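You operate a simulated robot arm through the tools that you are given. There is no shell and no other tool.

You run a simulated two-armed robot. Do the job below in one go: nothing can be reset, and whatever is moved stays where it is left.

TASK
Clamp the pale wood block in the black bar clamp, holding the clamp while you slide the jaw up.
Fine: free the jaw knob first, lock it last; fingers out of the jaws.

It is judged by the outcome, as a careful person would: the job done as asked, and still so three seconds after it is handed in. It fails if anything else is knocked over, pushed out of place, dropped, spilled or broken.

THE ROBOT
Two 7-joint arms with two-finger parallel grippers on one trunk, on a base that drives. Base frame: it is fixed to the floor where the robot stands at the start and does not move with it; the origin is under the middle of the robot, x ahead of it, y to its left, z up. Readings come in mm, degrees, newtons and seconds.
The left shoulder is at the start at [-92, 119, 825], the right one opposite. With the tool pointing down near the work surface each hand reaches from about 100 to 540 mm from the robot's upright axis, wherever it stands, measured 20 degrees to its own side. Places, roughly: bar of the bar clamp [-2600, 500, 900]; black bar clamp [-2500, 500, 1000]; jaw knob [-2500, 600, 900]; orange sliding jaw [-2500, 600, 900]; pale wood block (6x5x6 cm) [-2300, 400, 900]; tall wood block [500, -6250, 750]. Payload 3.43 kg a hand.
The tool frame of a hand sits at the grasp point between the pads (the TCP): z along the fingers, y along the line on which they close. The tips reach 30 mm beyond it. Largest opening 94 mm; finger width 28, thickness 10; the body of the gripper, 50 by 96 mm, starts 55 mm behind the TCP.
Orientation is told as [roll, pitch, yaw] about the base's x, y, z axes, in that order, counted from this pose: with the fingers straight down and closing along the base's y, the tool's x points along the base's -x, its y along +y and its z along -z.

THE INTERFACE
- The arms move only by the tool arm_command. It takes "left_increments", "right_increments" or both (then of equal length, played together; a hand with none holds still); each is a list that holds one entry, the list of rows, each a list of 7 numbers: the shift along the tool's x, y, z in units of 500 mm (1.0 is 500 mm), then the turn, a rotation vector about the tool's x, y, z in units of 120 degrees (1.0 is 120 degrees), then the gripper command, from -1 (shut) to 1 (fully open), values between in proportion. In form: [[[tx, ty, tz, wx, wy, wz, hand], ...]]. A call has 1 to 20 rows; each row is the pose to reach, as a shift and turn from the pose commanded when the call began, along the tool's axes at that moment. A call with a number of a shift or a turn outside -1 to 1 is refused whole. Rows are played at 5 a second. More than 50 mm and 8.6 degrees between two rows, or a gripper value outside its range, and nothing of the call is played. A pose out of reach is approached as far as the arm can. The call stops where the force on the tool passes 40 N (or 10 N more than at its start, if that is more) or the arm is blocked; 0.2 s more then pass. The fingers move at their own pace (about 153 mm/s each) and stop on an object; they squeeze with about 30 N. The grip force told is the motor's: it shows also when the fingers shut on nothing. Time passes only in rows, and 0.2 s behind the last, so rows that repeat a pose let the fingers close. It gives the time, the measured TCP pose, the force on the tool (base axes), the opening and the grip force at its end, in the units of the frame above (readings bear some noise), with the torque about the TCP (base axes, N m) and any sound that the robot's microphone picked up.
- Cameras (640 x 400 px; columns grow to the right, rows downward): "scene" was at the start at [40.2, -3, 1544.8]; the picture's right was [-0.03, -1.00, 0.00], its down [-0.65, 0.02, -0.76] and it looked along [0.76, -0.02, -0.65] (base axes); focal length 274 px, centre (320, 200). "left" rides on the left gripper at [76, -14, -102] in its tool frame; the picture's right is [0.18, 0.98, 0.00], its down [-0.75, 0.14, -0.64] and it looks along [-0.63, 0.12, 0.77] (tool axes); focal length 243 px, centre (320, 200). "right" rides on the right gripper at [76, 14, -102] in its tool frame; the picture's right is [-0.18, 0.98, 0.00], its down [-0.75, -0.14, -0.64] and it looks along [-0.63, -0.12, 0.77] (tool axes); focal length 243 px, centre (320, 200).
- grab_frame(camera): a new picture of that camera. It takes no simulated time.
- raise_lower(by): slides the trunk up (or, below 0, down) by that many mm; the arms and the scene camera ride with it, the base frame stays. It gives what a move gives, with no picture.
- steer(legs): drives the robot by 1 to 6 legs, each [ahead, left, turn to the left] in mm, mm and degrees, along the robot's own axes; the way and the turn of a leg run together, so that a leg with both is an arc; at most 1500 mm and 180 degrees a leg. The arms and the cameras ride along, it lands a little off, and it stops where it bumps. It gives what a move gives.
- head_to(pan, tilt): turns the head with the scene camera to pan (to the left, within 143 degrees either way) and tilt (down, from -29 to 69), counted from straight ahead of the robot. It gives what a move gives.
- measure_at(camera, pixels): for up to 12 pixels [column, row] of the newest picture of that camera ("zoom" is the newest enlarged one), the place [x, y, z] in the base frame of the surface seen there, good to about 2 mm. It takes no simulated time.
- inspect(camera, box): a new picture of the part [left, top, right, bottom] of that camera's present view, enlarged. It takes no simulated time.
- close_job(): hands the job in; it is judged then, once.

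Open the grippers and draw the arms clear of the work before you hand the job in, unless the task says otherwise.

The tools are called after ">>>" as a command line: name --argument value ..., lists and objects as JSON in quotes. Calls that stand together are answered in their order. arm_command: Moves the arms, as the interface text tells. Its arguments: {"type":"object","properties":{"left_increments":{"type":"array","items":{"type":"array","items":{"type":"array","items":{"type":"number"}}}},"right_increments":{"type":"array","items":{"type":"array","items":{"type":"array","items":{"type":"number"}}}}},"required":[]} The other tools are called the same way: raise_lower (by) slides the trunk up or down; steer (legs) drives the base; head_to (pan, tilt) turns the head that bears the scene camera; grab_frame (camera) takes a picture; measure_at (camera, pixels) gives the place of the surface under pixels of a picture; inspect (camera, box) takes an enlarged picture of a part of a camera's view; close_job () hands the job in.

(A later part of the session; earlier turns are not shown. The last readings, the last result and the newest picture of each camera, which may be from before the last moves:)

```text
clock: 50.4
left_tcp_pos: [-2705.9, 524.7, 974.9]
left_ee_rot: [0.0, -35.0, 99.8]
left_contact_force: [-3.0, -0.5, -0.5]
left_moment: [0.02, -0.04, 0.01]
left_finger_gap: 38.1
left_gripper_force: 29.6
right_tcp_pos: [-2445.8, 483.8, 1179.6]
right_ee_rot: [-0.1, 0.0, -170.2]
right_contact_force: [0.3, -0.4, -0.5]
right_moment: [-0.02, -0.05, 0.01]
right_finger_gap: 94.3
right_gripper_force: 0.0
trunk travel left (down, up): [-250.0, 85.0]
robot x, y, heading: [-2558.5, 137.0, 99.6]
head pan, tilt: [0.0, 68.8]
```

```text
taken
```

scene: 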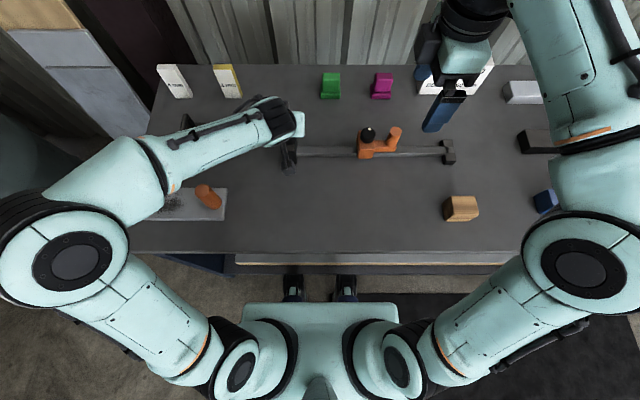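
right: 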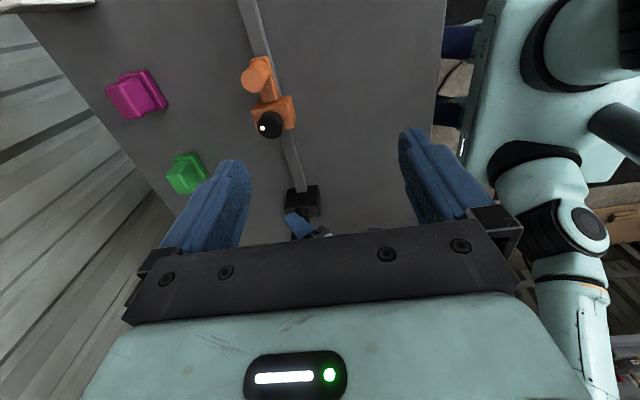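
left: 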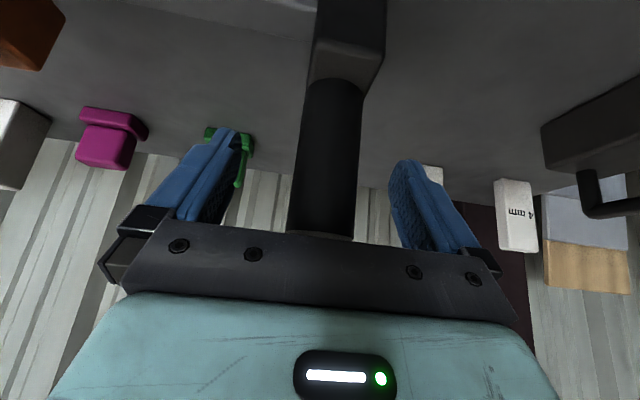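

Right hand reached yaw 189.8°. I now move it above the knob at z≈1010 with yaw ≈150° and the fingers opened to ~60 mm so they clear the orange post.

>>> arm_command --right_increments '[[[-0.0151, -0.0234, 0.0484, 0, 0, 0.0474, 0.3], [-0.0302, -0.0469, 0.0969, 0, 0, 0.0949, 0.3], [-0.0453, -0.0703, 0.1453, 0, 0, 0.1423, 0.3], [-0.0605, -0.0937, 0.1937, 0, 0, 0.1897, 0.3], [-0.0756, -0.1171, 0.2421, 0, 0, 0.2371, 0.3], [-0.0907, -0.1406, 0.2906, 0, 0, 0.2846, 0.3], [-0.1058, -0.164, 0.339, 0, 0, 0.332, 0.3], [-0.1058, -0.164, 0.339, 0, 0, 0.332, 0.3]]]'

>>> grab_frame --camera "right"

>>> inspect --camera "scene" --box '[265, 60, 465, 185]'

```text
clock: 52.2
left_tcp_pos: [-2706.2, 525.5, 975.3]
left_ee_rot: [0.0, -35.0, 99.7]
left_contact_force: [-0.3, -0.9, -0.2]
left_moment: [0.02, 0.02, -0.05]
left_finger_gap: 38.0
left_gripper_force: 30.2
right_tcp_pos: [-2511.0, 555.1, 1009.6]
right_ee_rot: [0.0, -0.1, 149.8]
right_contact_force: [0.5, -0.3, -0.5]
right_moment: [0.04, -0.03, -0.04]
right_finger_gap: 61.0
right_gripper_force: 0.1
trunk travel left (down, up): [-250.0, 85.0]
robot x, y, heading: [-2557.1, 134.3, 99.6]
head pan, tilt: [0.0, 68.8]
```

```text
taken
```

right: 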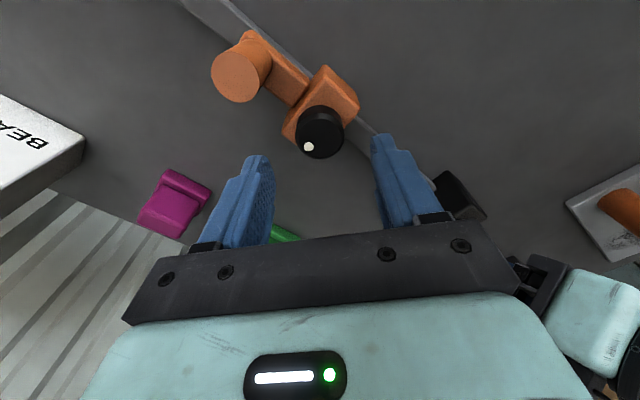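

```text
3.20 times, centred on (365, 122) of scene
```

zoom: 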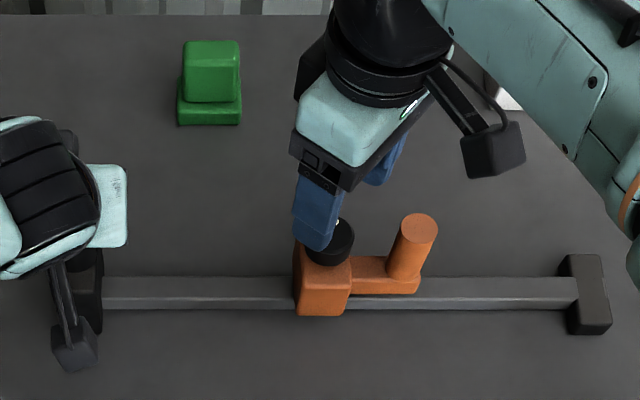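

The right hand is above the knob. I check the knob centre with the right camera (knob top around (319,130)) before going down.

>>> inspect --camera "right" --box '[240, 60, 400, 180]'

>>> measure_at --camera "right" --pixels '[[300, 135], [319, 135], [338, 135], [319, 112], [319, 152], [308, 147], [240, 75], [290, 125]]'

```text
3.33 times, centred on (320, 120) of right
```

zoom: 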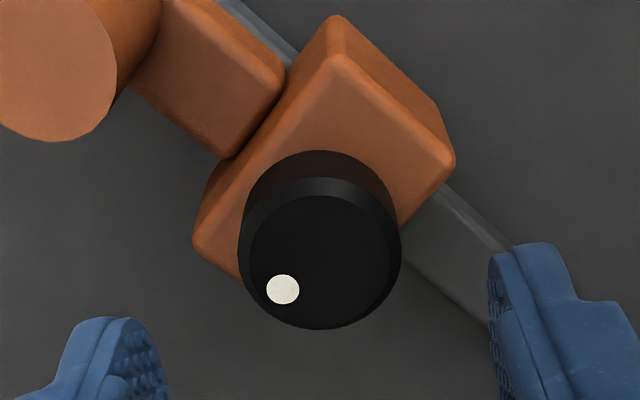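

```text
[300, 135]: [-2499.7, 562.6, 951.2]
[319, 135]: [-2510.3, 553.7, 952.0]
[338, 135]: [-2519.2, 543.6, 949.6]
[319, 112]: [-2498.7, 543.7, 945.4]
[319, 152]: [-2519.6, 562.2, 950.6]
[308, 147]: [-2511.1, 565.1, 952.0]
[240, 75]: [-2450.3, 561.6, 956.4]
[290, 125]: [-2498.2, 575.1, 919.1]
```

The knob centre (-2511.5,554) lies right under the TCP; the white dot points to base angle ≈88°. I lower the open fingers to TCP z≈956 (tips just above the jaw top).

>>> arm_command --right_increments '[[[0, 0, 0.03, 0, 0, 0, 0.3], [0, 0, 0.06, 0, 0, 0, 0.3], [0, 0, 0.09, 0, 0, 0, 0.3], [0, 0, 0.1072, 0, 0, 0, 0.3], [0, 0, 0.1072, 0, 0, 0, 0.3]]]'

>>> grab_frame --camera "right"

```text
clock: 53.4
left_tcp_pos: [-2705.8, 523.9, 973.6]
left_ee_rot: [-0.1, -34.9, 99.7]
left_contact_force: [-0.1, 1.2, -0.5]
left_moment: [-0.04, 0.01, 0.03]
left_finger_gap: 37.9
left_gripper_force: 30.2
right_tcp_pos: [-2512.4, 554.1, 955.9]
right_ee_rot: [0.0, 0.1, 149.9]
right_contact_force: [-0.4, 0.0, -0.4]
right_moment: [-0.01, 0.01, 0.0]
right_finger_gap: 61.2
right_gripper_force: 0.1
trunk travel left (down, up): [-250.0, 85.0]
robot x, y, heading: [-2561.8, 137.0, 99.7]
head pan, tilt: [0.0, 68.8]
```

```text
taken
```

right: 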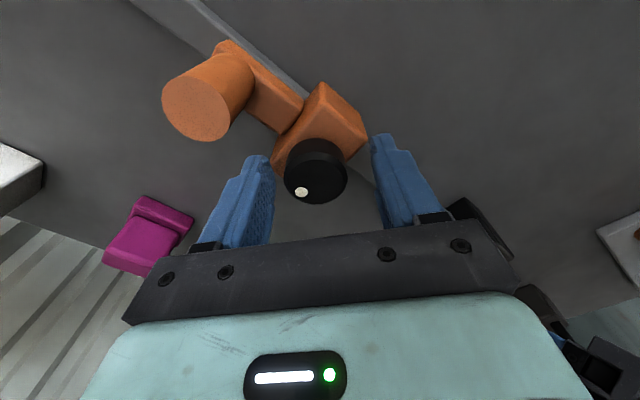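

The fingers straddle the knob with no contact force. I close on it.

>>> arm_command --right_increments '[[[0, 0, 0, 0, 0, 0, 0.0], [0, 0, 0, 0, 0, 0, -0.3], [0, 0, 0, 0, 0, 0, -1], [0, 0, 0, 0, 0, 0, -1]]]'

>>> grab_frame --camera "right"

```text
clock: 54.4
left_tcp_pos: [-2707.1, 526.1, 973.6]
left_ee_rot: [0.0, -35.0, 99.7]
left_contact_force: [-7.1, -4.3, 0.0]
left_moment: [0.04, -0.1, -0.28]
left_finger_gap: 38.0
left_gripper_force: 30.0
right_tcp_pos: [-2511.9, 553.8, 956.6]
right_ee_rot: [0.0, 0.1, 149.8]
right_contact_force: [6.7, 5.0, 0.5]
right_moment: [0.27, 0.03, -0.06]
right_finger_gap: 35.0
right_gripper_force: 30.3
trunk travel left (down, up): [-250.0, 85.0]
robot x, y, heading: [-2561.3, 139.2, 99.7]
head pan, tilt: [0.0, 68.8]
```

```text
taken
```

right: 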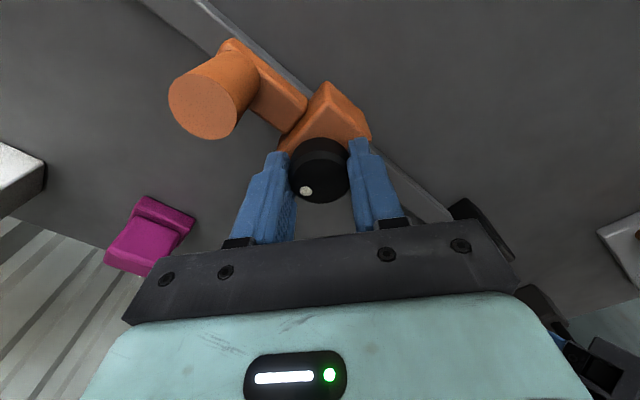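

The knob is held (gap 35 mm). I try turning it counter-clockwise (seen from above) by 24° and watch the torque.

>>> arm_command --right_increments '[[[0, 0, 0, 0, 0, -0.05, -1], [0, 0, 0, 0, 0, -0.1, -1], [0, 0, 0, 0, 0, -0.15, -1], [0, 0, 0, 0, 0, -0.2, -1], [0, 0, 0, 0, 0, -0.2, -1]]]'

>>> inspect --camera "right" --box '[240, 100, 400, 220]'

```text
clock: 55.6
left_tcp_pos: [-2706.4, 523.9, 974.0]
left_ee_rot: [0.0, -35.0, 99.7]
left_contact_force: [-11.9, -1.8, 1.1]
left_moment: [0.13, -0.21, 0.11]
left_finger_gap: 38.1
left_gripper_force: 30.0
right_tcp_pos: [-2510.7, 552.8, 955.9]
right_ee_rot: [0.1, 0.1, 173.9]
right_contact_force: [10.9, -0.6, -0.2]
right_moment: [0.04, -0.22, 0.02]
right_finger_gap: 35.1
right_gripper_force: 30.1
trunk travel left (down, up): [-250.0, 85.0]
robot x, y, heading: [-2559.6, 139.9, 99.8]
head pan, tilt: [0.0, 68.8]
```

```text
3.33 times, centred on (320, 160) of right
```

zoom: 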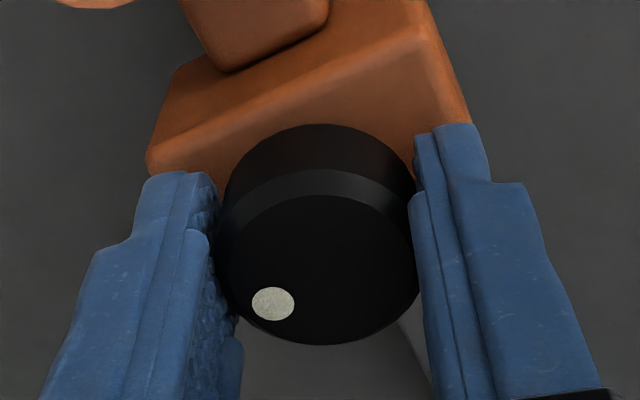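

Torque is nil after the turn. I measure the white dot (zoom (273,303)) to see whether the knob followed.

>>> measure_at --camera "zoom" --pixels '[[273, 303], [316, 270], [240, 270], [395, 270]]'

>>> inspect --camera "scene" --box '[265, 60, 465, 185]'

```text
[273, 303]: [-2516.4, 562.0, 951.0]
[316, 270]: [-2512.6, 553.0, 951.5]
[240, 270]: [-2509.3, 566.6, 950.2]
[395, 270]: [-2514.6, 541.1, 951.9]
```

```text
3.20 times, centred on (365, 122) of scene
```

zoom: 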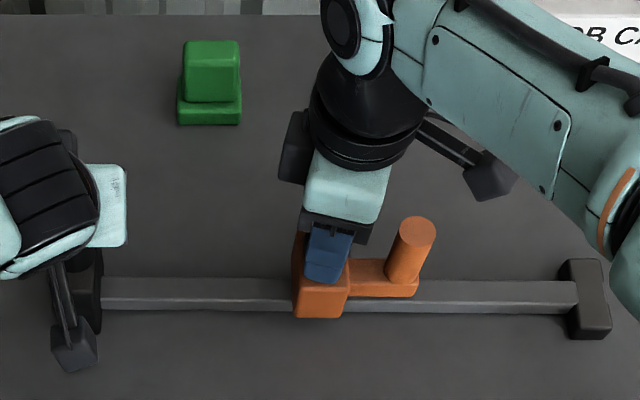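

The dot moved to about 120° base angle, so the knob follows. I keep turning counter-clockwise another 36°.

>>> arm_command --right_increments '[[[0, 0, 0, 0, 0, -0.05, -1], [0, 0, 0, 0, 0, -0.1, -1], [0, 0, 0, 0, 0, -0.15, -1], [0, 0, 0, 0, 0, -0.2, -1], [0, 0, 0, 0, 0, -0.25, -1], [0, 0, 0, 0, 0, -0.3, -1], [0, 0, 0, 0, 0, -0.3, -1]]]'

>>> inspect --camera "right" --box '[240, 100, 400, 220]'

```text
clock: 57.2
left_tcp_pos: [-2704.3, 526.2, 975.1]
left_ee_rot: [0.0, -35.0, 99.5]
left_contact_force: [-7.3, -2.1, 1.2]
left_moment: [-0.06, -0.25, -0.17]
left_finger_gap: 37.9
left_gripper_force: 30.3
right_tcp_pos: [-2512.2, 555.1, 956.0]
right_ee_rot: [0.0, 0.0, -150.1]
right_contact_force: [7.9, 2.1, -1.2]
right_moment: [0.14, -0.3, -0.01]
right_finger_gap: 35.0
right_gripper_force: 29.7
trunk travel left (down, up): [-250.0, 85.0]
robot x, y, heading: [-2561.2, 142.3, 99.8]
head pan, tilt: [0.0, 68.8]
```

```text
3.33 times, centred on (320, 160) of right
```

zoom: 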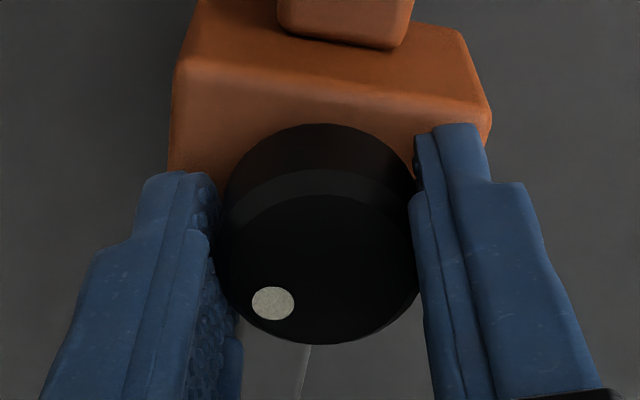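

Still no resistance; the knob has turned about 60° with the hand. I continue another 36° counter-clockwise.

>>> arm_command --right_increments '[[[0, 0, 0, 0, 0, -0.05, -1], [0, 0, 0, 0, 0, -0.1, -1], [0, 0, 0, 0, 0, -0.15, -1], [0, 0, 0, 0, 0, -0.2, -1], [0, 0, 0, 0, 0, -0.25, -1], [0, 0, 0, 0, 0, -0.3, -1], [0, 0, 0, 0, 0, -0.3, -1]]]'

>>> inspect --camera "right" --box '[240, 100, 400, 220]'

>>> grab_frame --camera "scene"

```text
clock: 58.8
left_tcp_pos: [-2705.4, 526.6, 974.6]
left_ee_rot: [-0.1, -35.0, 99.6]
left_contact_force: [1.8, 0.0, 0.5]
left_moment: [0.26, 0.07, 0.05]
left_finger_gap: 38.0
left_gripper_force: 29.8
right_tcp_pos: [-2512.3, 555.8, 957.7]
right_ee_rot: [-0.1, -0.1, -114.0]
right_contact_force: [-2.6, -1.1, -0.4]
right_moment: [-0.16, -0.03, 0.04]
right_finger_gap: 35.1
right_gripper_force: 30.5
trunk travel left (down, up): [-250.0, 85.0]
robot x, y, heading: [-2564.3, 136.9, 100.0]
head pan, tilt: [0.0, 68.8]
```

```text
3.33 times, centred on (320, 160) of right
```

zoom: 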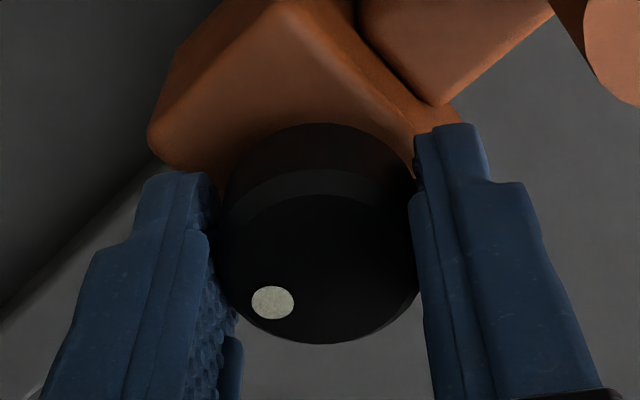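

```text
taken
```

scene: 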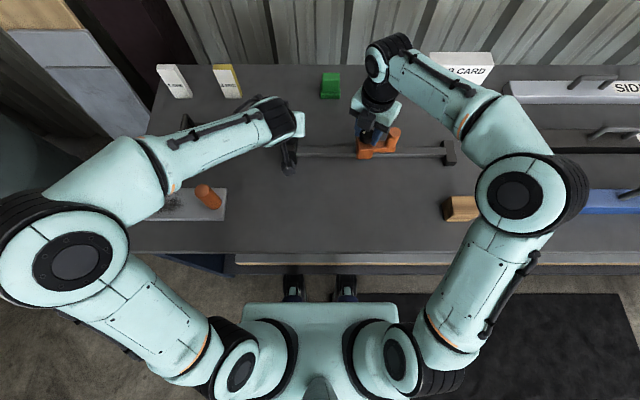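

The sideways force along the bar dropped to nearly zero after ~96° of turning, hinting the jaw came free. I test by shifting the held knob 6 mm along the bar toward the fixed jaw while the left hand holds the clamp.

>>> arm_command --right_increments '[[[-0.0033, -0.005, 0, 0, 0, 0, -1], [-0.0066, -0.01, 0, 0, 0, 0, -1], [-0.0066, -0.01, 0, 0, 0, 0, -1]]]'

```text
clock: 59.6
left_tcp_pos: [-2707.9, 524.6, 975.0]
left_ee_rot: [0.2, -35.0, 99.8]
left_contact_force: [-8.3, -2.4, 3.7]
left_moment: [-0.18, 0.2, -0.13]
left_finger_gap: 38.3
left_gripper_force: 29.9
right_tcp_pos: [-2516.9, 554.0, 956.8]
right_ee_rot: [0.1, 0.1, -114.3]
right_contact_force: [8.7, 2.8, -0.3]
right_moment: [0.39, -0.39, 0.0]
right_finger_gap: 35.2
right_gripper_force: 30.2
trunk travel left (down, up): [-250.0, 85.0]
robot x, y, heading: [-2559.0, 136.7, 99.9]
head pan, tilt: [0.0, 68.8]
```

Force rose only to ~9 N for 6 mm — not decisive. I push a further 10 mm to see whether it stays level (sliding) or climbs (locked).

>>> arm_command --right_increments '[[[-0.0033, -0.005, 0, 0, 0, 0, -1], [-0.0066, -0.01, 0, 0, 0, 0, -1], [-0.011, -0.0167, 0, 0, 0, 0, -1], [-0.011, -0.0167, 0, 0, 0, 0, -1]]]'

>>> inspect --camera "scene" --box '[265, 60, 465, 185]'

```text
clock: 60.6
left_tcp_pos: [-2704.5, 525.7, 974.6]
left_ee_rot: [0.1, -35.0, 99.7]
left_contact_force: [-9.0, -1.5, 4.5]
left_moment: [-0.32, -0.26, -0.03]
left_finger_gap: 38.1
left_gripper_force: 30.2
right_tcp_pos: [-2527.9, 551.8, 957.0]
right_ee_rot: [0.0, -0.1, -114.2]
right_contact_force: [8.3, 1.1, -2.6]
right_moment: [0.44, -0.42, 0.0]
right_finger_gap: 35.4
right_gripper_force: 29.4
trunk travel left (down, up): [-250.0, 85.0]
robot x, y, heading: [-2560.8, 139.2, 99.8]
head pan, tilt: [0.0, 68.8]
```

```text
3.20 times, centred on (365, 122) of scene
```

zoom: 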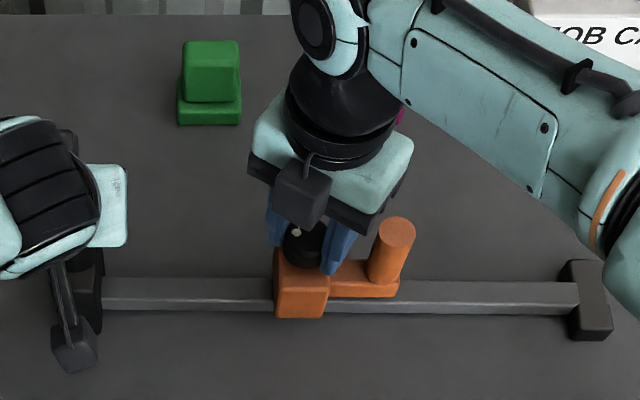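

The jaw slid along (its left edge moved from col 293 to 273 in the zoom) with steady ~8 N friction: it is free. I open the right fingers to ~56 mm and lift clear.

>>> arm_command --right_increments '[[[0, 0, 0, 0, 0, 0, 0.2], [0, 0, 0, 0, 0, 0, 0.2], [0, 0, -0.04, 0, 0, 0, 0.2], [0, 0, -0.1, 0, 0, 0, 0.2], [0, 0, -0.18, 0, 0, 0, 0.2], [0, 0, -0.26, 0, 0, 0, 0.2], [0, 0, -0.34, 0, 0, 0, 0.2], [0, 0, -0.4, 0, 0, 0, 0.2], [0, 0, -0.4, 0, 0, 0, 0.2]]]'

>>> grab_frame --camera "scene"

>>> inspect --camera "scene" --box '[265, 105, 415, 199]'

```text
clock: 62.6
left_tcp_pos: [-2706.2, 523.9, 975.1]
left_ee_rot: [-0.1, -35.0, 99.7]
left_contact_force: [0.2, -1.3, -1.4]
left_moment: [0.03, 0.08, -0.03]
left_finger_gap: 38.1
left_gripper_force: 30.2
right_tcp_pos: [-2528.9, 551.4, 1157.5]
right_ee_rot: [-0.1, 0.1, -114.1]
right_contact_force: [-0.5, -0.2, -0.9]
right_moment: [0.0, 0.0, 0.02]
right_finger_gap: 56.8
right_gripper_force: 0.2
trunk travel left (down, up): [-250.0, 85.0]
robot x, y, heading: [-2559.5, 137.9, 99.7]
head pan, tilt: [0.0, 68.8]
```

```text
taken
```

scene: 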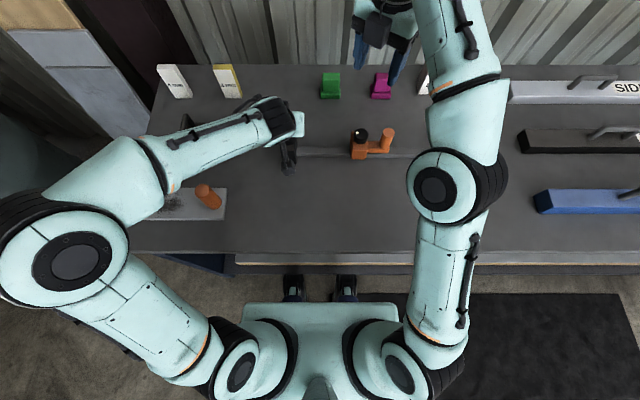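

```text
4.26 times, centred on (340, 152) of scene
```

zoom: 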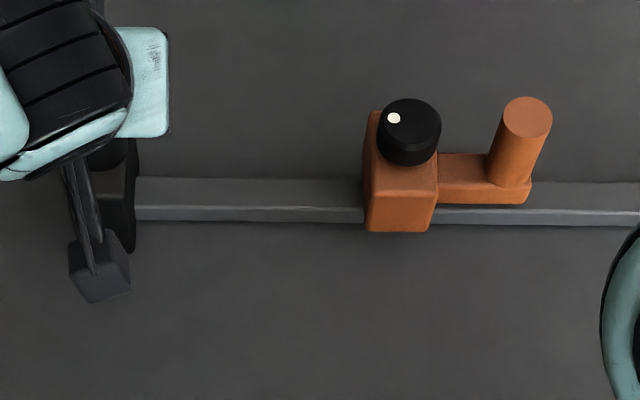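

The dot now points left along the bar (turned ~95° CCW) and the jaw stands free. I take the right hand over the block near (-2262,425), turning it back to yaw ≈190° and opening fully.

>>> arm_command --right_increments '[[[-0.0014, 0.059, 0.0135, 0, 0, 0.0468, 1], [-0.0028, 0.1181, 0.027, 0, 0, 0.0935, 1], [-0.0042, 0.1771, 0.0405, 0, 0, 0.1403, 1], [-0.0056, 0.2362, 0.054, 0, 0, 0.187, 1], [-0.007, 0.2952, 0.0675, 0, 0, 0.2338, 1], [-0.0084, 0.3542, 0.081, 0, 0, 0.2805, 1], [-0.0098, 0.4133, 0.0945, 0, 0, 0.3273, 1], [-0.0112, 0.4723, 0.108, 0, 0, 0.374, 1], [-0.0126, 0.5314, 0.1215, 0, 0, 0.4208, 1], [-0.014, 0.5904, 0.135, 0, 0, 0.4675, 1], [-0.014, 0.5904, 0.135, 0, 0, 0.4675, 1]]]'

>>> grab_frame --camera "right"

>>> grab_frame --camera "scene"

```text
clock: 65.0
left_tcp_pos: [-2704.6, 524.0, 974.5]
left_ee_rot: [0.0, -35.0, 99.7]
left_contact_force: [-2.6, -1.6, 0.4]
left_moment: [0.18, -0.08, 0.14]
left_finger_gap: 37.8
left_gripper_force: 29.6
right_tcp_pos: [-2259.9, 423.5, 1089.7]
right_ee_rot: [0.0, 0.0, -170.2]
right_contact_force: [-0.2, -1.1, -0.2]
right_moment: [0.01, 0.02, 0.0]
right_finger_gap: 93.9
right_gripper_force: 0.2
trunk travel left (down, up): [-250.0, 85.0]
robot x, y, heading: [-2559.6, 136.5, 99.8]
head pan, tilt: [0.0, 68.8]
```

```text
taken
```

right: 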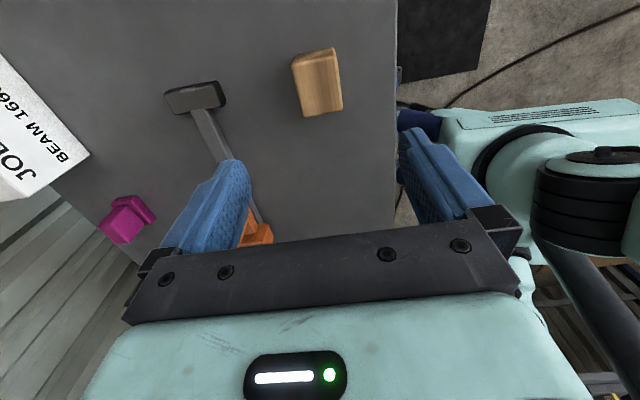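

```text
taken
```

scene: 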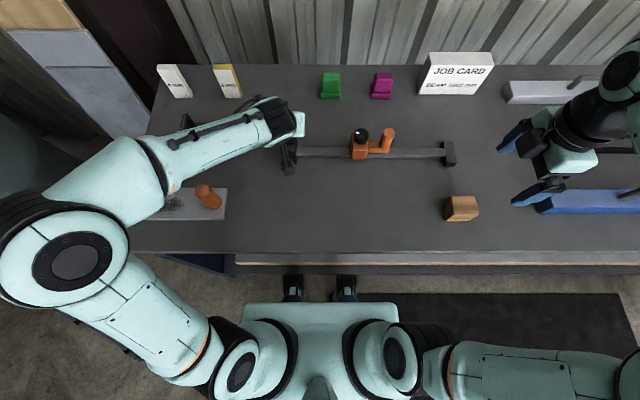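

The right camera sees the block at (318,82) between the finger columns. I enlarge and measure its corners.

>>> inspect --camera "right" --box '[260, 30, 380, 130]'

>>> measure_at --camera "right" --pixels '[[302, 64], [334, 54], [309, 112], [338, 106], [320, 82], [298, 80], [318, 110], [322, 56]]'

>>> inspect --camera "scene" --box '[420, 170, 500, 240]'

>>> measure_at --camera "scene" --pixels '[[446, 197], [476, 197], [447, 219], [479, 215], [460, 205], [455, 199], [470, 199], [460, 216], [470, 206], [452, 206]]'

```text
4.00 times, centred on (320, 80) of right
```

zoom: 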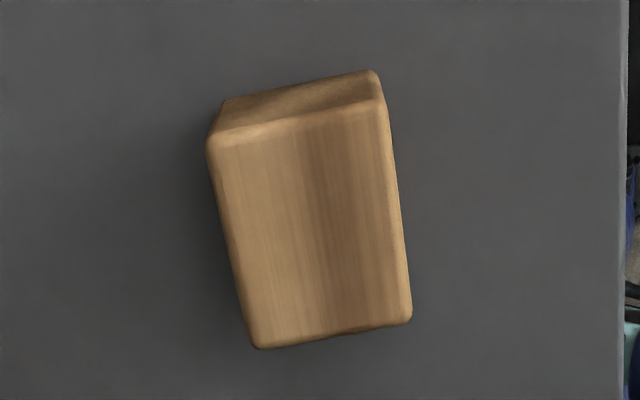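

```text
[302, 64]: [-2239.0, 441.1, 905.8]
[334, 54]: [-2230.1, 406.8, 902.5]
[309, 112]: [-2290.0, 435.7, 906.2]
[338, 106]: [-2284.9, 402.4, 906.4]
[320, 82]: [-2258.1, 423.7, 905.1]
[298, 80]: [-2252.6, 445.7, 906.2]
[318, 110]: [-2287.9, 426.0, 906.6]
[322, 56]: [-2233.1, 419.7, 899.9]
```

```text
5.71 times, centred on (460, 205) of scene
```

zoom: 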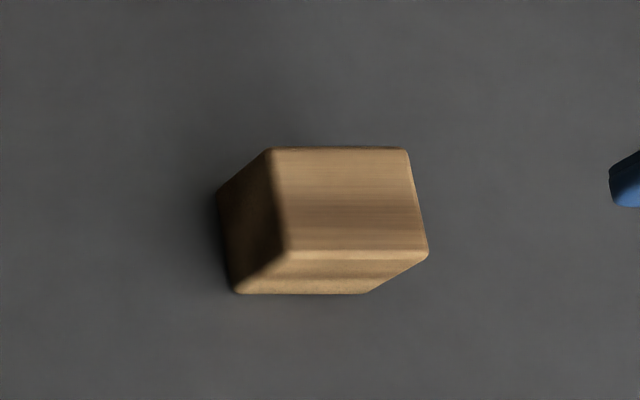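

```text
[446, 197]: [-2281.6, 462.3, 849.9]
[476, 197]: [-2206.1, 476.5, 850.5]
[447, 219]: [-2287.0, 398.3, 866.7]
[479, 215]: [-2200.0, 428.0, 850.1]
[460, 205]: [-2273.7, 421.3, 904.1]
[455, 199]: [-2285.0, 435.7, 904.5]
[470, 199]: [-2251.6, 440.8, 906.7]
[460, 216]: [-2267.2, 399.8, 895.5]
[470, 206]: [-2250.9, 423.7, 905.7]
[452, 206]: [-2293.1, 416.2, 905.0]
```

Block centre is (-2264,423), top z≈906, its 60 mm side along ≈8° and its 50 mm side across. I lower the right hand (yaw ≈188°) around its front and back faces to TCP z≈885.

>>> arm_command --right_increments '[[[-0.003, 0, 0.06, 0, 0, 0.006, 1], [-0.006, 0, 0.12, 0, 0, 0.0125, 1], [-0.006, 0, 0.19, 0, 0, 0.0125, 1], [-0.006, 0, 0.26, 0, 0, 0.0125, 1], [-0.006, 0, 0.32, 0, 0, 0.0125, 1], [-0.006, 0, 0.37, 0, 0, 0.0125, 1], [-0.006, 0, 0.4094, 0, 0, 0.0125, 1], [-0.006, 0, 0.4094, 0, 0, 0.0125, 1]]]'

>>> grab_frame --camera "right"

>>> grab_frame --camera "scene"

```text
clock: 66.8
left_tcp_pos: [-2705.5, 524.8, 974.6]
left_ee_rot: [0.0, -35.0, 99.7]
left_contact_force: [-0.1, -0.9, 0.2]
left_moment: [0.06, 0.04, -0.06]
left_finger_gap: 38.0
left_gripper_force: 30.1
right_tcp_pos: [-2263.5, 424.3, 883.9]
right_ee_rot: [0.1, 0.0, -171.7]
right_contact_force: [-0.4, -0.3, 0.1]
right_moment: [-0.01, 0.0, -0.01]
right_finger_gap: 94.0
right_gripper_force: 0.0
trunk travel left (down, up): [-250.0, 85.0]
robot x, y, heading: [-2560.3, 135.7, 99.8]
head pan, tilt: [0.0, 68.8]
```

```text
taken
```

right: 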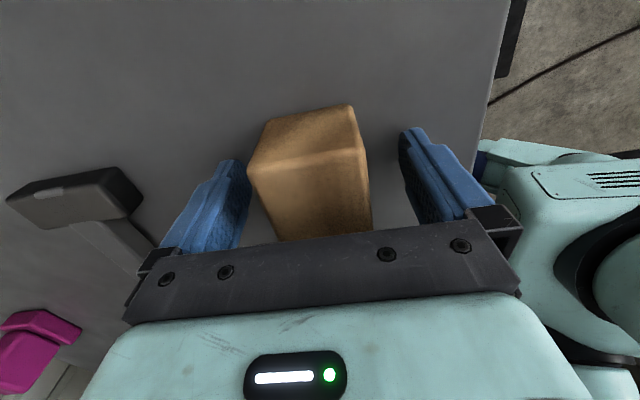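

```text
taken
```

scene: 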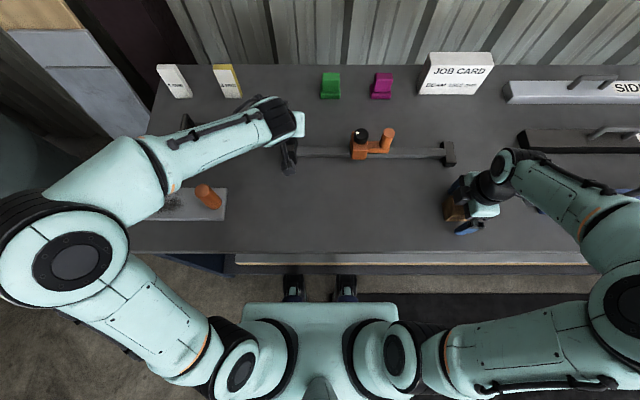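

The block sits between the right fingers with no contact. I close on it.

>>> arm_command --right_increments '[[[0, 0, 0, 0, 0, 0, 0.4], [0, 0, 0, 0, 0, 0, 0.1], [0, 0, 0, 0, 0, 0, -1], [0, 0, 0, 0, 0, 0, -1]]]'

>>> grab_frame --camera "right"

```text
clock: 67.8
left_tcp_pos: [-2705.3, 523.8, 974.5]
left_ee_rot: [0.1, -35.1, 99.7]
left_contact_force: [0.9, -1.6, 0.5]
left_moment: [0.02, 0.03, 0.03]
left_finger_gap: 37.8
left_gripper_force: 29.3
right_tcp_pos: [-2261.9, 424.4, 885.6]
right_ee_rot: [0.1, 0.0, -171.8]
right_contact_force: [0.7, 0.0, 0.9]
right_moment: [-0.01, 0.04, -0.01]
right_finger_gap: 54.2
right_gripper_force: 30.2
trunk travel left (down, up): [-250.0, 85.0]
robot x, y, heading: [-2560.0, 135.8, 99.7]
head pan, tilt: [0.0, 68.8]
```

```text
taken
```

right: 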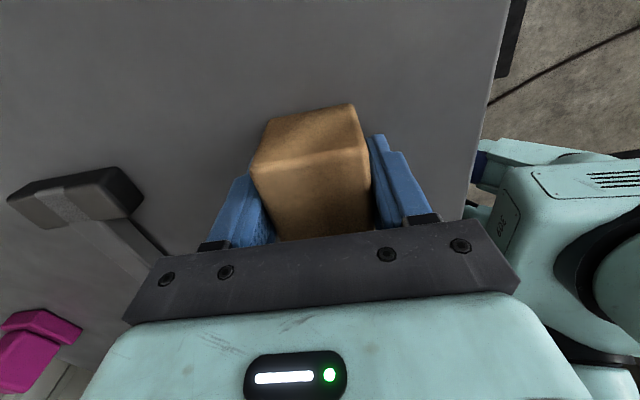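

The block is held (gap 54.2 mm). Now I lift it 150 mm, and at the same time let the left hand open and rise off the handle, to make room for placing the block near the fixed jaw.

>>> arm_command --left_increments '[[[0, 0, 0, 0, 0, 0, 0.4], [0, 0, 0, 0, 0, 0, 1], [0, 0, 0, 0, 0, 0, 1], [-0.022, 0, -0.0314, 0, 0, 0, 1], [-0.044, 0, -0.0628, 0, 0, 0, 1], [-0.066, 0, -0.0942, 0, 0, 0, 1], [-0.088, 0, -0.1256, 0, 0, 0, 1], [-0.11, 0, -0.157, 0, 0, 0, 1], [-0.132, 0, -0.1884, 0, 0, 0, 1], [-0.132, 0, -0.1884, 0, 0, 0, 1]]]' --right_increments '[[[0, 0, 0, 0, 0, 0, -1], [0, 0, -0.02, 0, 0, 0, -1], [0, 0, -0.06, 0, 0, 0, -1], [0, 0, -0.1, 0, 0, 0, -1], [0, 0, -0.14, 0, 0, 0, -1], [0, 0, -0.18, 0, 0, 0, -1], [0, 0, -0.22, 0, 0, 0, -1], [0, 0, -0.26, 0, 0, 0, -1], [0, 0, -0.3, 0, 0, 0, -1], [0, 0, -0.3, 0, 0, 0, -1]]]'

>>> grab_frame --camera "scene"

>>> grab_frame --camera "right"

```text
clock: 70.0
left_tcp_pos: [-2704.7, 525.5, 1090.0]
left_ee_rot: [0.0, -34.9, 99.6]
left_contact_force: [0.0, 1.2, 0.4]
left_moment: [-0.01, -0.02, 0.0]
left_finger_gap: 94.2
left_gripper_force: 0.1
right_tcp_pos: [-2263.2, 423.5, 1035.0]
right_ee_rot: [0.0, 0.0, -171.8]
right_contact_force: [-0.3, -0.2, -1.7]
right_moment: [0.0, -0.04, 0.04]
right_finger_gap: 54.2
right_gripper_force: 30.2
trunk travel left (down, up): [-250.0, 85.0]
robot x, y, heading: [-2561.1, 138.6, 99.8]
head pan, tilt: [0.0, 68.8]
```

```text
taken
```

scene: 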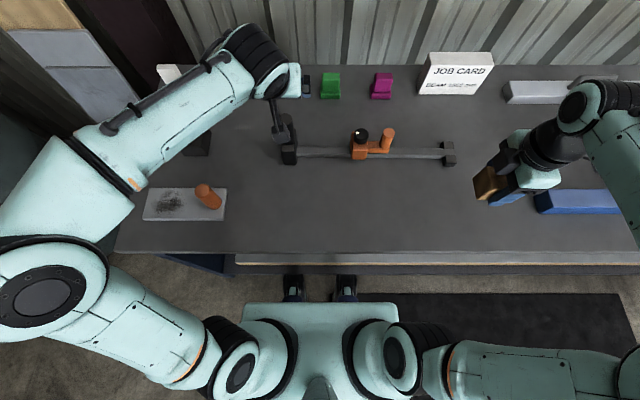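

```text
taken
```

right: 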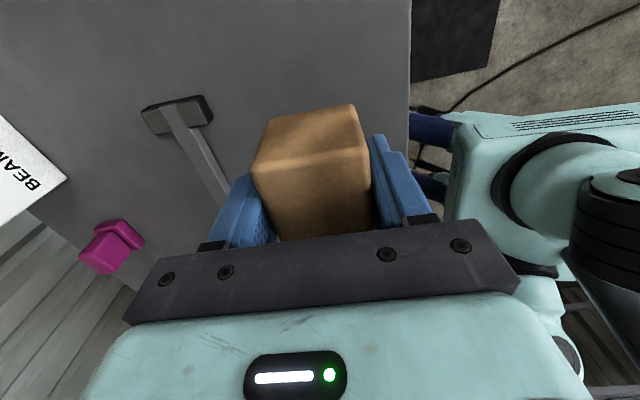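

Both hands are clear. I move the left hand 140 mm to the left while turning it 45° about the vertical so that next time it grips leaning toward me and left.

>>> arm_command --left_increments '[[[0, 0.04, 0, 0.0307, 0, 0.0439, 1], [0, 0.08, 0, 0.0614, 0, 0.0877, 1], [0, 0.12, 0, 0.0921, 0, 0.1316, 1], [0, 0.16, 0, 0.1229, 0, 0.1754, 1], [0, 0.2, 0, 0.1536, 0, 0.2193, 1], [0, 0.24, 0, 0.1843, 0, 0.2631, 1], [0, 0.28, 0, 0.215, 0, 0.307, 1], [0, 0.28, 0, 0.215, 0, 0.307, 1]]]'

>>> grab_frame --camera "scene"

>>> inspect --camera "scene" --box '[265, 105, 465, 230]'

>>> measure_at --camera "zoom" --pixels '[[60, 50], [65, 90], [62, 150], [110, 145], [110, 155], [200, 145], [200, 155], [270, 165], [298, 105], [303, 95], [398, 85], [560, 160]]'

```text
clock: 71.8
left_tcp_pos: [-2843.9, 499.6, 1089.1]
left_ee_rot: [0.1, -34.9, 54.7]
left_contact_force: [0.7, -0.1, -0.2]
left_moment: [0.03, 0.0, 0.0]
left_finger_gap: 94.1
left_gripper_force: 0.0
right_tcp_pos: [-2262.9, 424.6, 1033.5]
right_ee_rot: [0.0, 0.0, -171.8]
right_contact_force: [-0.2, 0.6, -1.6]
right_moment: [-0.03, 0.01, 0.01]
right_finger_gap: 53.8
right_gripper_force: 29.8
trunk travel left (down, up): [-250.0, 85.0]
robot x, y, heading: [-2556.5, 134.3, 99.6]
head pan, tilt: [0.0, 68.8]
```

```text
taken
```

scene: 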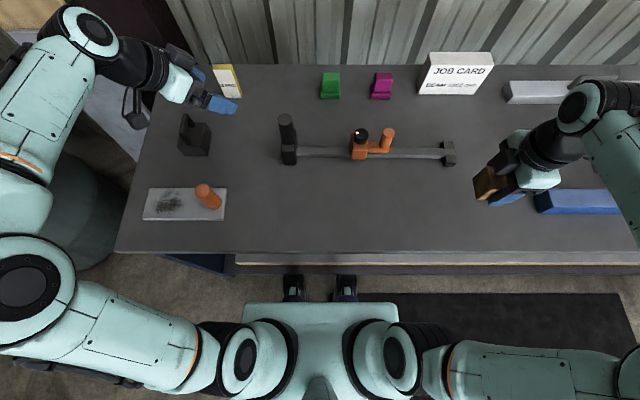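

```text
3.20 times, centred on (365, 168) of scene
```

zoom: 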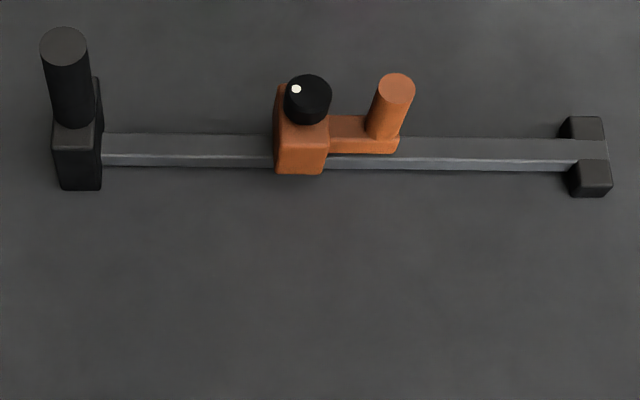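

```text
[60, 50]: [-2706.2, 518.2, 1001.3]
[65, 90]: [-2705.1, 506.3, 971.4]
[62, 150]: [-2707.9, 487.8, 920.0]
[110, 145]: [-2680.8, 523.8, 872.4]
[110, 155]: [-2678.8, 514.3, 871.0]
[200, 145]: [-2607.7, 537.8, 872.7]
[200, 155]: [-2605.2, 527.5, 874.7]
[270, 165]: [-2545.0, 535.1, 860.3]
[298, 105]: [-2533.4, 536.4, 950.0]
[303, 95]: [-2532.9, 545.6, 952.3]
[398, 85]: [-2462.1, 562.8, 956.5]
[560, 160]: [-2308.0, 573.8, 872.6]
```

The clamp now lies with handle centre ≈(-2704,521.5) and bar heading ≈9.3°; bar top z≈872.7. Before bringing the block over, I measure the dark box on the right hand's left side (around (507,153)) to be sure it clears the 1000 mm high handle.

>>> inspect --camera "scene" --box '[450, 90, 610, 230]'

>>> measure_at --camera "scene" --pixels '[[505, 148], [500, 158], [515, 138], [495, 165], [512, 152], [487, 180], [480, 190], [540, 180], [525, 172], [545, 140]]'

```text
2.86 times, centred on (530, 160) of scene
```

zoom: 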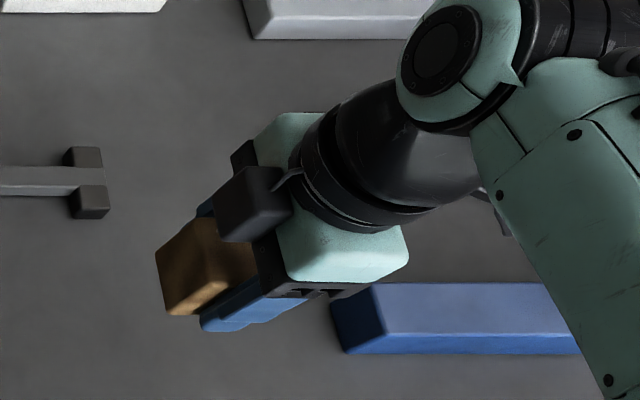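

```text
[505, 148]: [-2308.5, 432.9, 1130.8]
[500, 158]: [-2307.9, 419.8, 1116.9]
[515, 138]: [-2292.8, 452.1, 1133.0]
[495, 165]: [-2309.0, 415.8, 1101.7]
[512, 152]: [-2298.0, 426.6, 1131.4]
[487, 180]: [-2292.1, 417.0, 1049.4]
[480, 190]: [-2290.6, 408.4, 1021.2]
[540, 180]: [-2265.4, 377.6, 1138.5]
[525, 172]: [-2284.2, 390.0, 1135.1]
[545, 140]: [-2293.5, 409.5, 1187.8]
```

That box reaches 46 mm left of the TCP at TCP+66…+97 mm, so with the block placed at TCP z≈909 it would foul the handle unless s≥72 mm. I aim for s=78 mm (TCP (-2627,534)) and carry the block there at height, 20 mm higher on the way.

>>> arm_command --right_increments '[[[-0.0627, -0.0292, -0.02, 0, 0, -0.001, -1], [-0.1253, -0.0584, -0.04, 0, 0, -0.002, -1], [-0.188, -0.0877, -0.04, 0, 0, -0.003, -1], [-0.2506, -0.1169, -0.04, 0, 0, -0.004, -1], [-0.3133, -0.1461, -0.04, 0, 0, -0.005, -1], [-0.3759, -0.1753, -0.04, 0, 0, -0.006, -1], [-0.4386, -0.2045, -0.04, 0, 0, -0.007, -1], [-0.5012, -0.2337, -0.04, 0, 0, -0.008, -1], [-0.5639, -0.263, -0.04, 0, 0, -0.009, -1], [-0.6265, -0.2922, -0.04, 0, 0, -0.009, -1], [-0.6892, -0.3214, -0.04, 0, 0, -0.009, -1], [-0.6892, -0.3214, -0.04, 0, 0, -0.009, -1]]]'

>>> grab_frame --camera "scene"

>>> grab_frame --camera "right"

>>> inspect --camera "scene" --box '[225, 60, 425, 185]'

```text
clock: 74.4
left_tcp_pos: [-2843.9, 499.9, 1089.3]
left_ee_rot: [0.0, -35.0, 54.7]
left_contact_force: [0.6, -0.2, -0.2]
left_moment: [-0.01, -0.01, 0.01]
left_finger_gap: 94.1
left_gripper_force: 0.1
right_tcp_pos: [-2627.6, 536.0, 1055.7]
right_ee_rot: [0.0, 0.0, -170.6]
right_contact_force: [1.0, 0.0, -1.9]
right_moment: [-0.01, -0.02, 0.01]
right_finger_gap: 54.2
right_gripper_force: 29.8
trunk travel left (down, up): [-250.0, 85.0]
robot x, y, heading: [-2556.7, 138.3, 99.6]
head pan, tilt: [0.0, 68.8]
```

```text
taken
```

scene: 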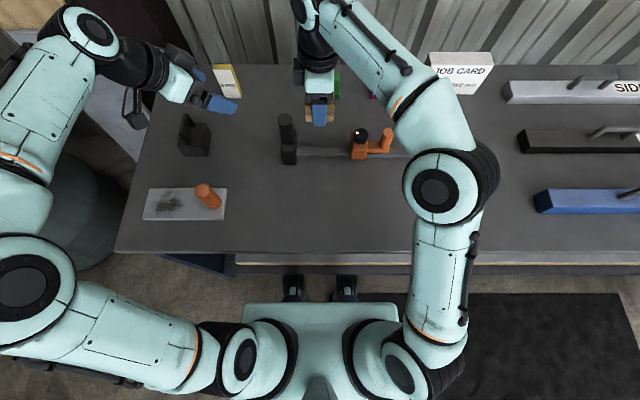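

```text
taken
```

right: 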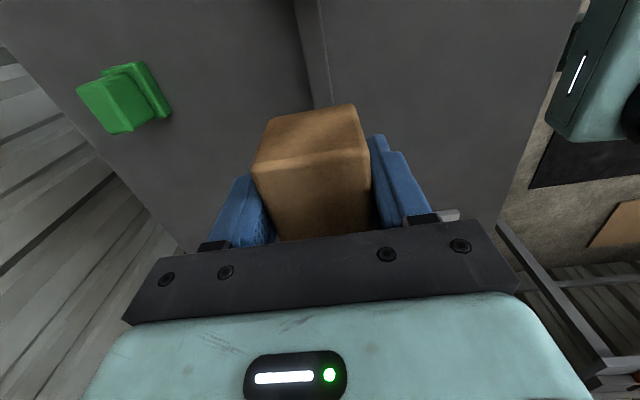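

```text
3.20 times, centred on (325, 122) of scene
```

zoom: 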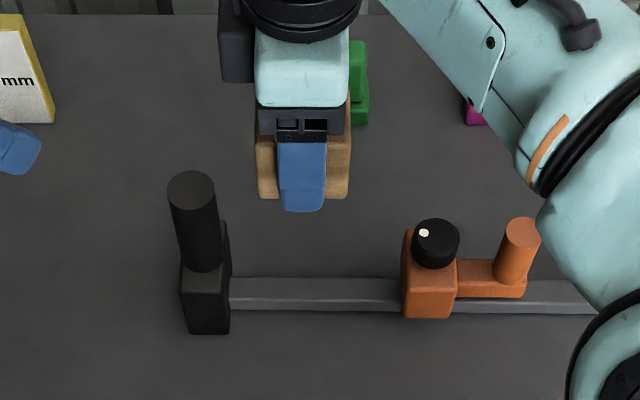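

The block hangs above the bar just right of the handle. I measure the bar's edges here (zoom cols 260–380, rows 277–303) to centre the block exactly.

>>> measure_at --camera "zoom" --pixels '[[260, 279], [260, 288], [260, 297], [320, 280], [320, 289], [320, 298], [380, 281], [380, 290], [380, 299], [190, 190], [195, 300], [520, 232]]'

>>> inspect --camera "scene" --box '[275, 110, 355, 170]'

>>> measure_at --camera "zoom" --pixels '[[200, 295], [200, 310], [200, 325], [350, 300], [350, 315], [350, 330], [500, 300], [500, 315], [500, 330], [80, 70], [325, 100], [150, 300]]'

```text
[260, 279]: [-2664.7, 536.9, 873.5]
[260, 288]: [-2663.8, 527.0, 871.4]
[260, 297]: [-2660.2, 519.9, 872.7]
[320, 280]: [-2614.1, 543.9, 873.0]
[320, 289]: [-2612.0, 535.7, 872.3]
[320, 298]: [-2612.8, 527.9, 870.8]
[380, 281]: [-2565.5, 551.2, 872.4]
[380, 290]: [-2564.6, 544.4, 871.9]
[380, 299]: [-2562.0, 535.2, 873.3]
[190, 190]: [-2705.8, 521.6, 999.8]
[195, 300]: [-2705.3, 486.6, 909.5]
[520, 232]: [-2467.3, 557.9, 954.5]
```

```text
6.67 times, centred on (315, 140) of scene
```

zoom: 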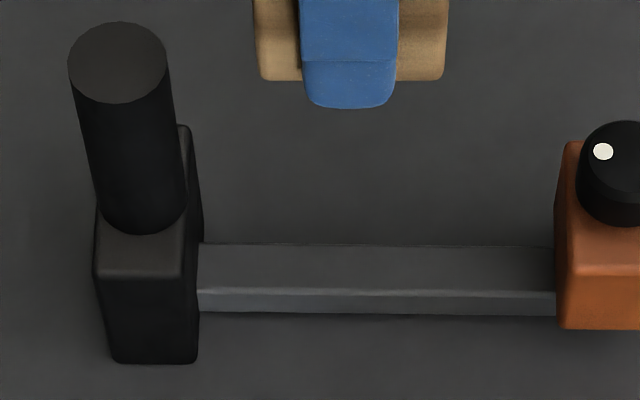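

```text
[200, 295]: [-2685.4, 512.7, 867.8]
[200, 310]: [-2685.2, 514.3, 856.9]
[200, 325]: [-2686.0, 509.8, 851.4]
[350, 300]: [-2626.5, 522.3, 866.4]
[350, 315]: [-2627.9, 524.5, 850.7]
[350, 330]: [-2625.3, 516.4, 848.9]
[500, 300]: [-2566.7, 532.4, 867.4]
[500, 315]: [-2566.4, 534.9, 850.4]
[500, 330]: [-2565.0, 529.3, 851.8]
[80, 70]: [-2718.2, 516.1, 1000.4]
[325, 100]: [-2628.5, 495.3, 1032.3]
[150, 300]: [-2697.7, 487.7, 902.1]
```

The bar's front face is at y≈522.4 near x=-2627 and it is 20 mm wide, so its centre is y≈532.6. I measure the block's own front face (zoom (275,65), (425,65)) for its true offset.

>>> measure_at --camera "zoom" --pixels '[[270, 50], [270, 65], [285, 60], [415, 50], [425, 65], [435, 50], [350, 40], [350, 90], [260, 40], [444, 40]]'

>>> inspect --camera "scene" --box '[285, 70, 365, 130]'

>>> measure_at --camera "zoom" --pixels '[[175, 250], [175, 320], [175, 380], [400, 250], [400, 320], [400, 380], [160, 380], [415, 380]]'

```text
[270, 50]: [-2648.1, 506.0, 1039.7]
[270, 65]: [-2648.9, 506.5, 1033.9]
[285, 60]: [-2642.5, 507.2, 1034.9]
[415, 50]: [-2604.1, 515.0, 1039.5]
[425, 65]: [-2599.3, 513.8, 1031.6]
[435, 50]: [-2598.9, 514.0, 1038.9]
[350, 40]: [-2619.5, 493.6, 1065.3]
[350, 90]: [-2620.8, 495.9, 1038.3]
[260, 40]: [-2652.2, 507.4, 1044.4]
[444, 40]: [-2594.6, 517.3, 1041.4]
```

```text
6.67 times, centred on (325, 100) of scene
```

zoom: 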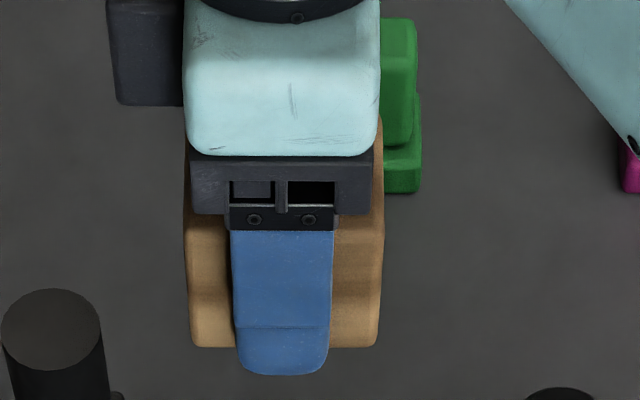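

```text
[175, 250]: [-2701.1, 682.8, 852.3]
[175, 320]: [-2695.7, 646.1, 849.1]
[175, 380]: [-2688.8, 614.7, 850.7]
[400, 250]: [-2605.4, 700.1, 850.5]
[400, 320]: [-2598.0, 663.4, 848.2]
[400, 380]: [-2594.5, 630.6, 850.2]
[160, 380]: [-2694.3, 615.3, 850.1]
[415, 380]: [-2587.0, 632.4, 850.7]
```

The block's front overhangs the bar front by 12 mm instead of the wanted 17 mm, so it sits ~4.5 mm too far back. I correct that and lower to TCP z≈915 (block bottom ~6 mm above the bar).

>>> arm_command --right_increments '[[[0, 0.0045, 0, 0, 0, 0, -1], [0, 0.009, 0.03, 0, 0, 0, -1], [0, 0.009, 0.09, 0, 0, 0, -1], [0, 0.009, 0.15, 0, 0, 0, -1], [0, 0.009, 0.2, 0, 0, 0, -1], [0, 0.009, 0.25, 0, 0, 0, -1], [0, 0.009, 0.281, 0, 0, 0, -1], [0, 0.009, 0.281, 0, 0, 0, -1]]]'

>>> inspect --camera "scene" --box '[265, 90, 425, 190]'

>>> grab_frame --camera "right"

```text
clock: 76.2
left_tcp_pos: [-2844.3, 500.7, 1089.6]
left_ee_rot: [0.0, -35.1, 54.8]
left_contact_force: [-0.6, 0.6, 0.1]
left_moment: [-0.02, 0.01, -0.05]
left_finger_gap: 94.1
left_gripper_force: 0.1
right_tcp_pos: [-2627.2, 528.6, 913.2]
right_ee_rot: [0.0, -0.1, -170.7]
right_contact_force: [0.7, -1.4, -1.1]
right_moment: [-0.04, 0.02, 0.02]
right_finger_gap: 53.8
right_gripper_force: 29.9
trunk travel left (down, up): [-250.0, 85.0]
robot x, y, heading: [-2557.0, 138.4, 99.5]
head pan, tilt: [0.0, 68.8]
```

```text
4.00 times, centred on (345, 140) of scene
```

zoom: 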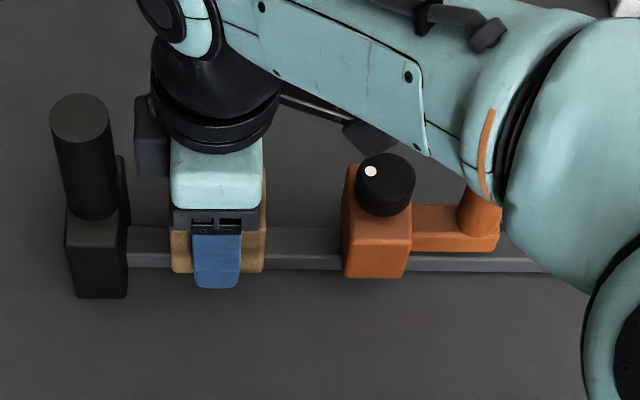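

```text
taken
```

right: 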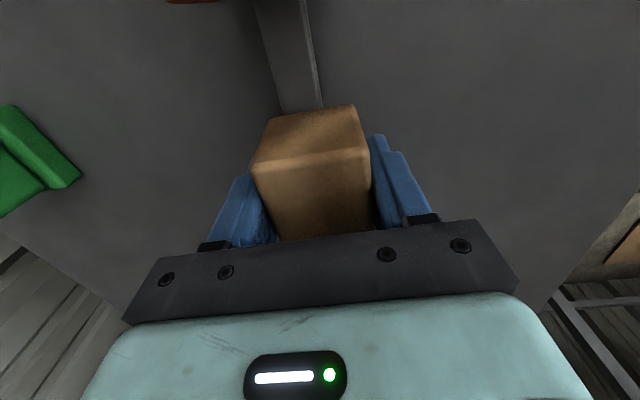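

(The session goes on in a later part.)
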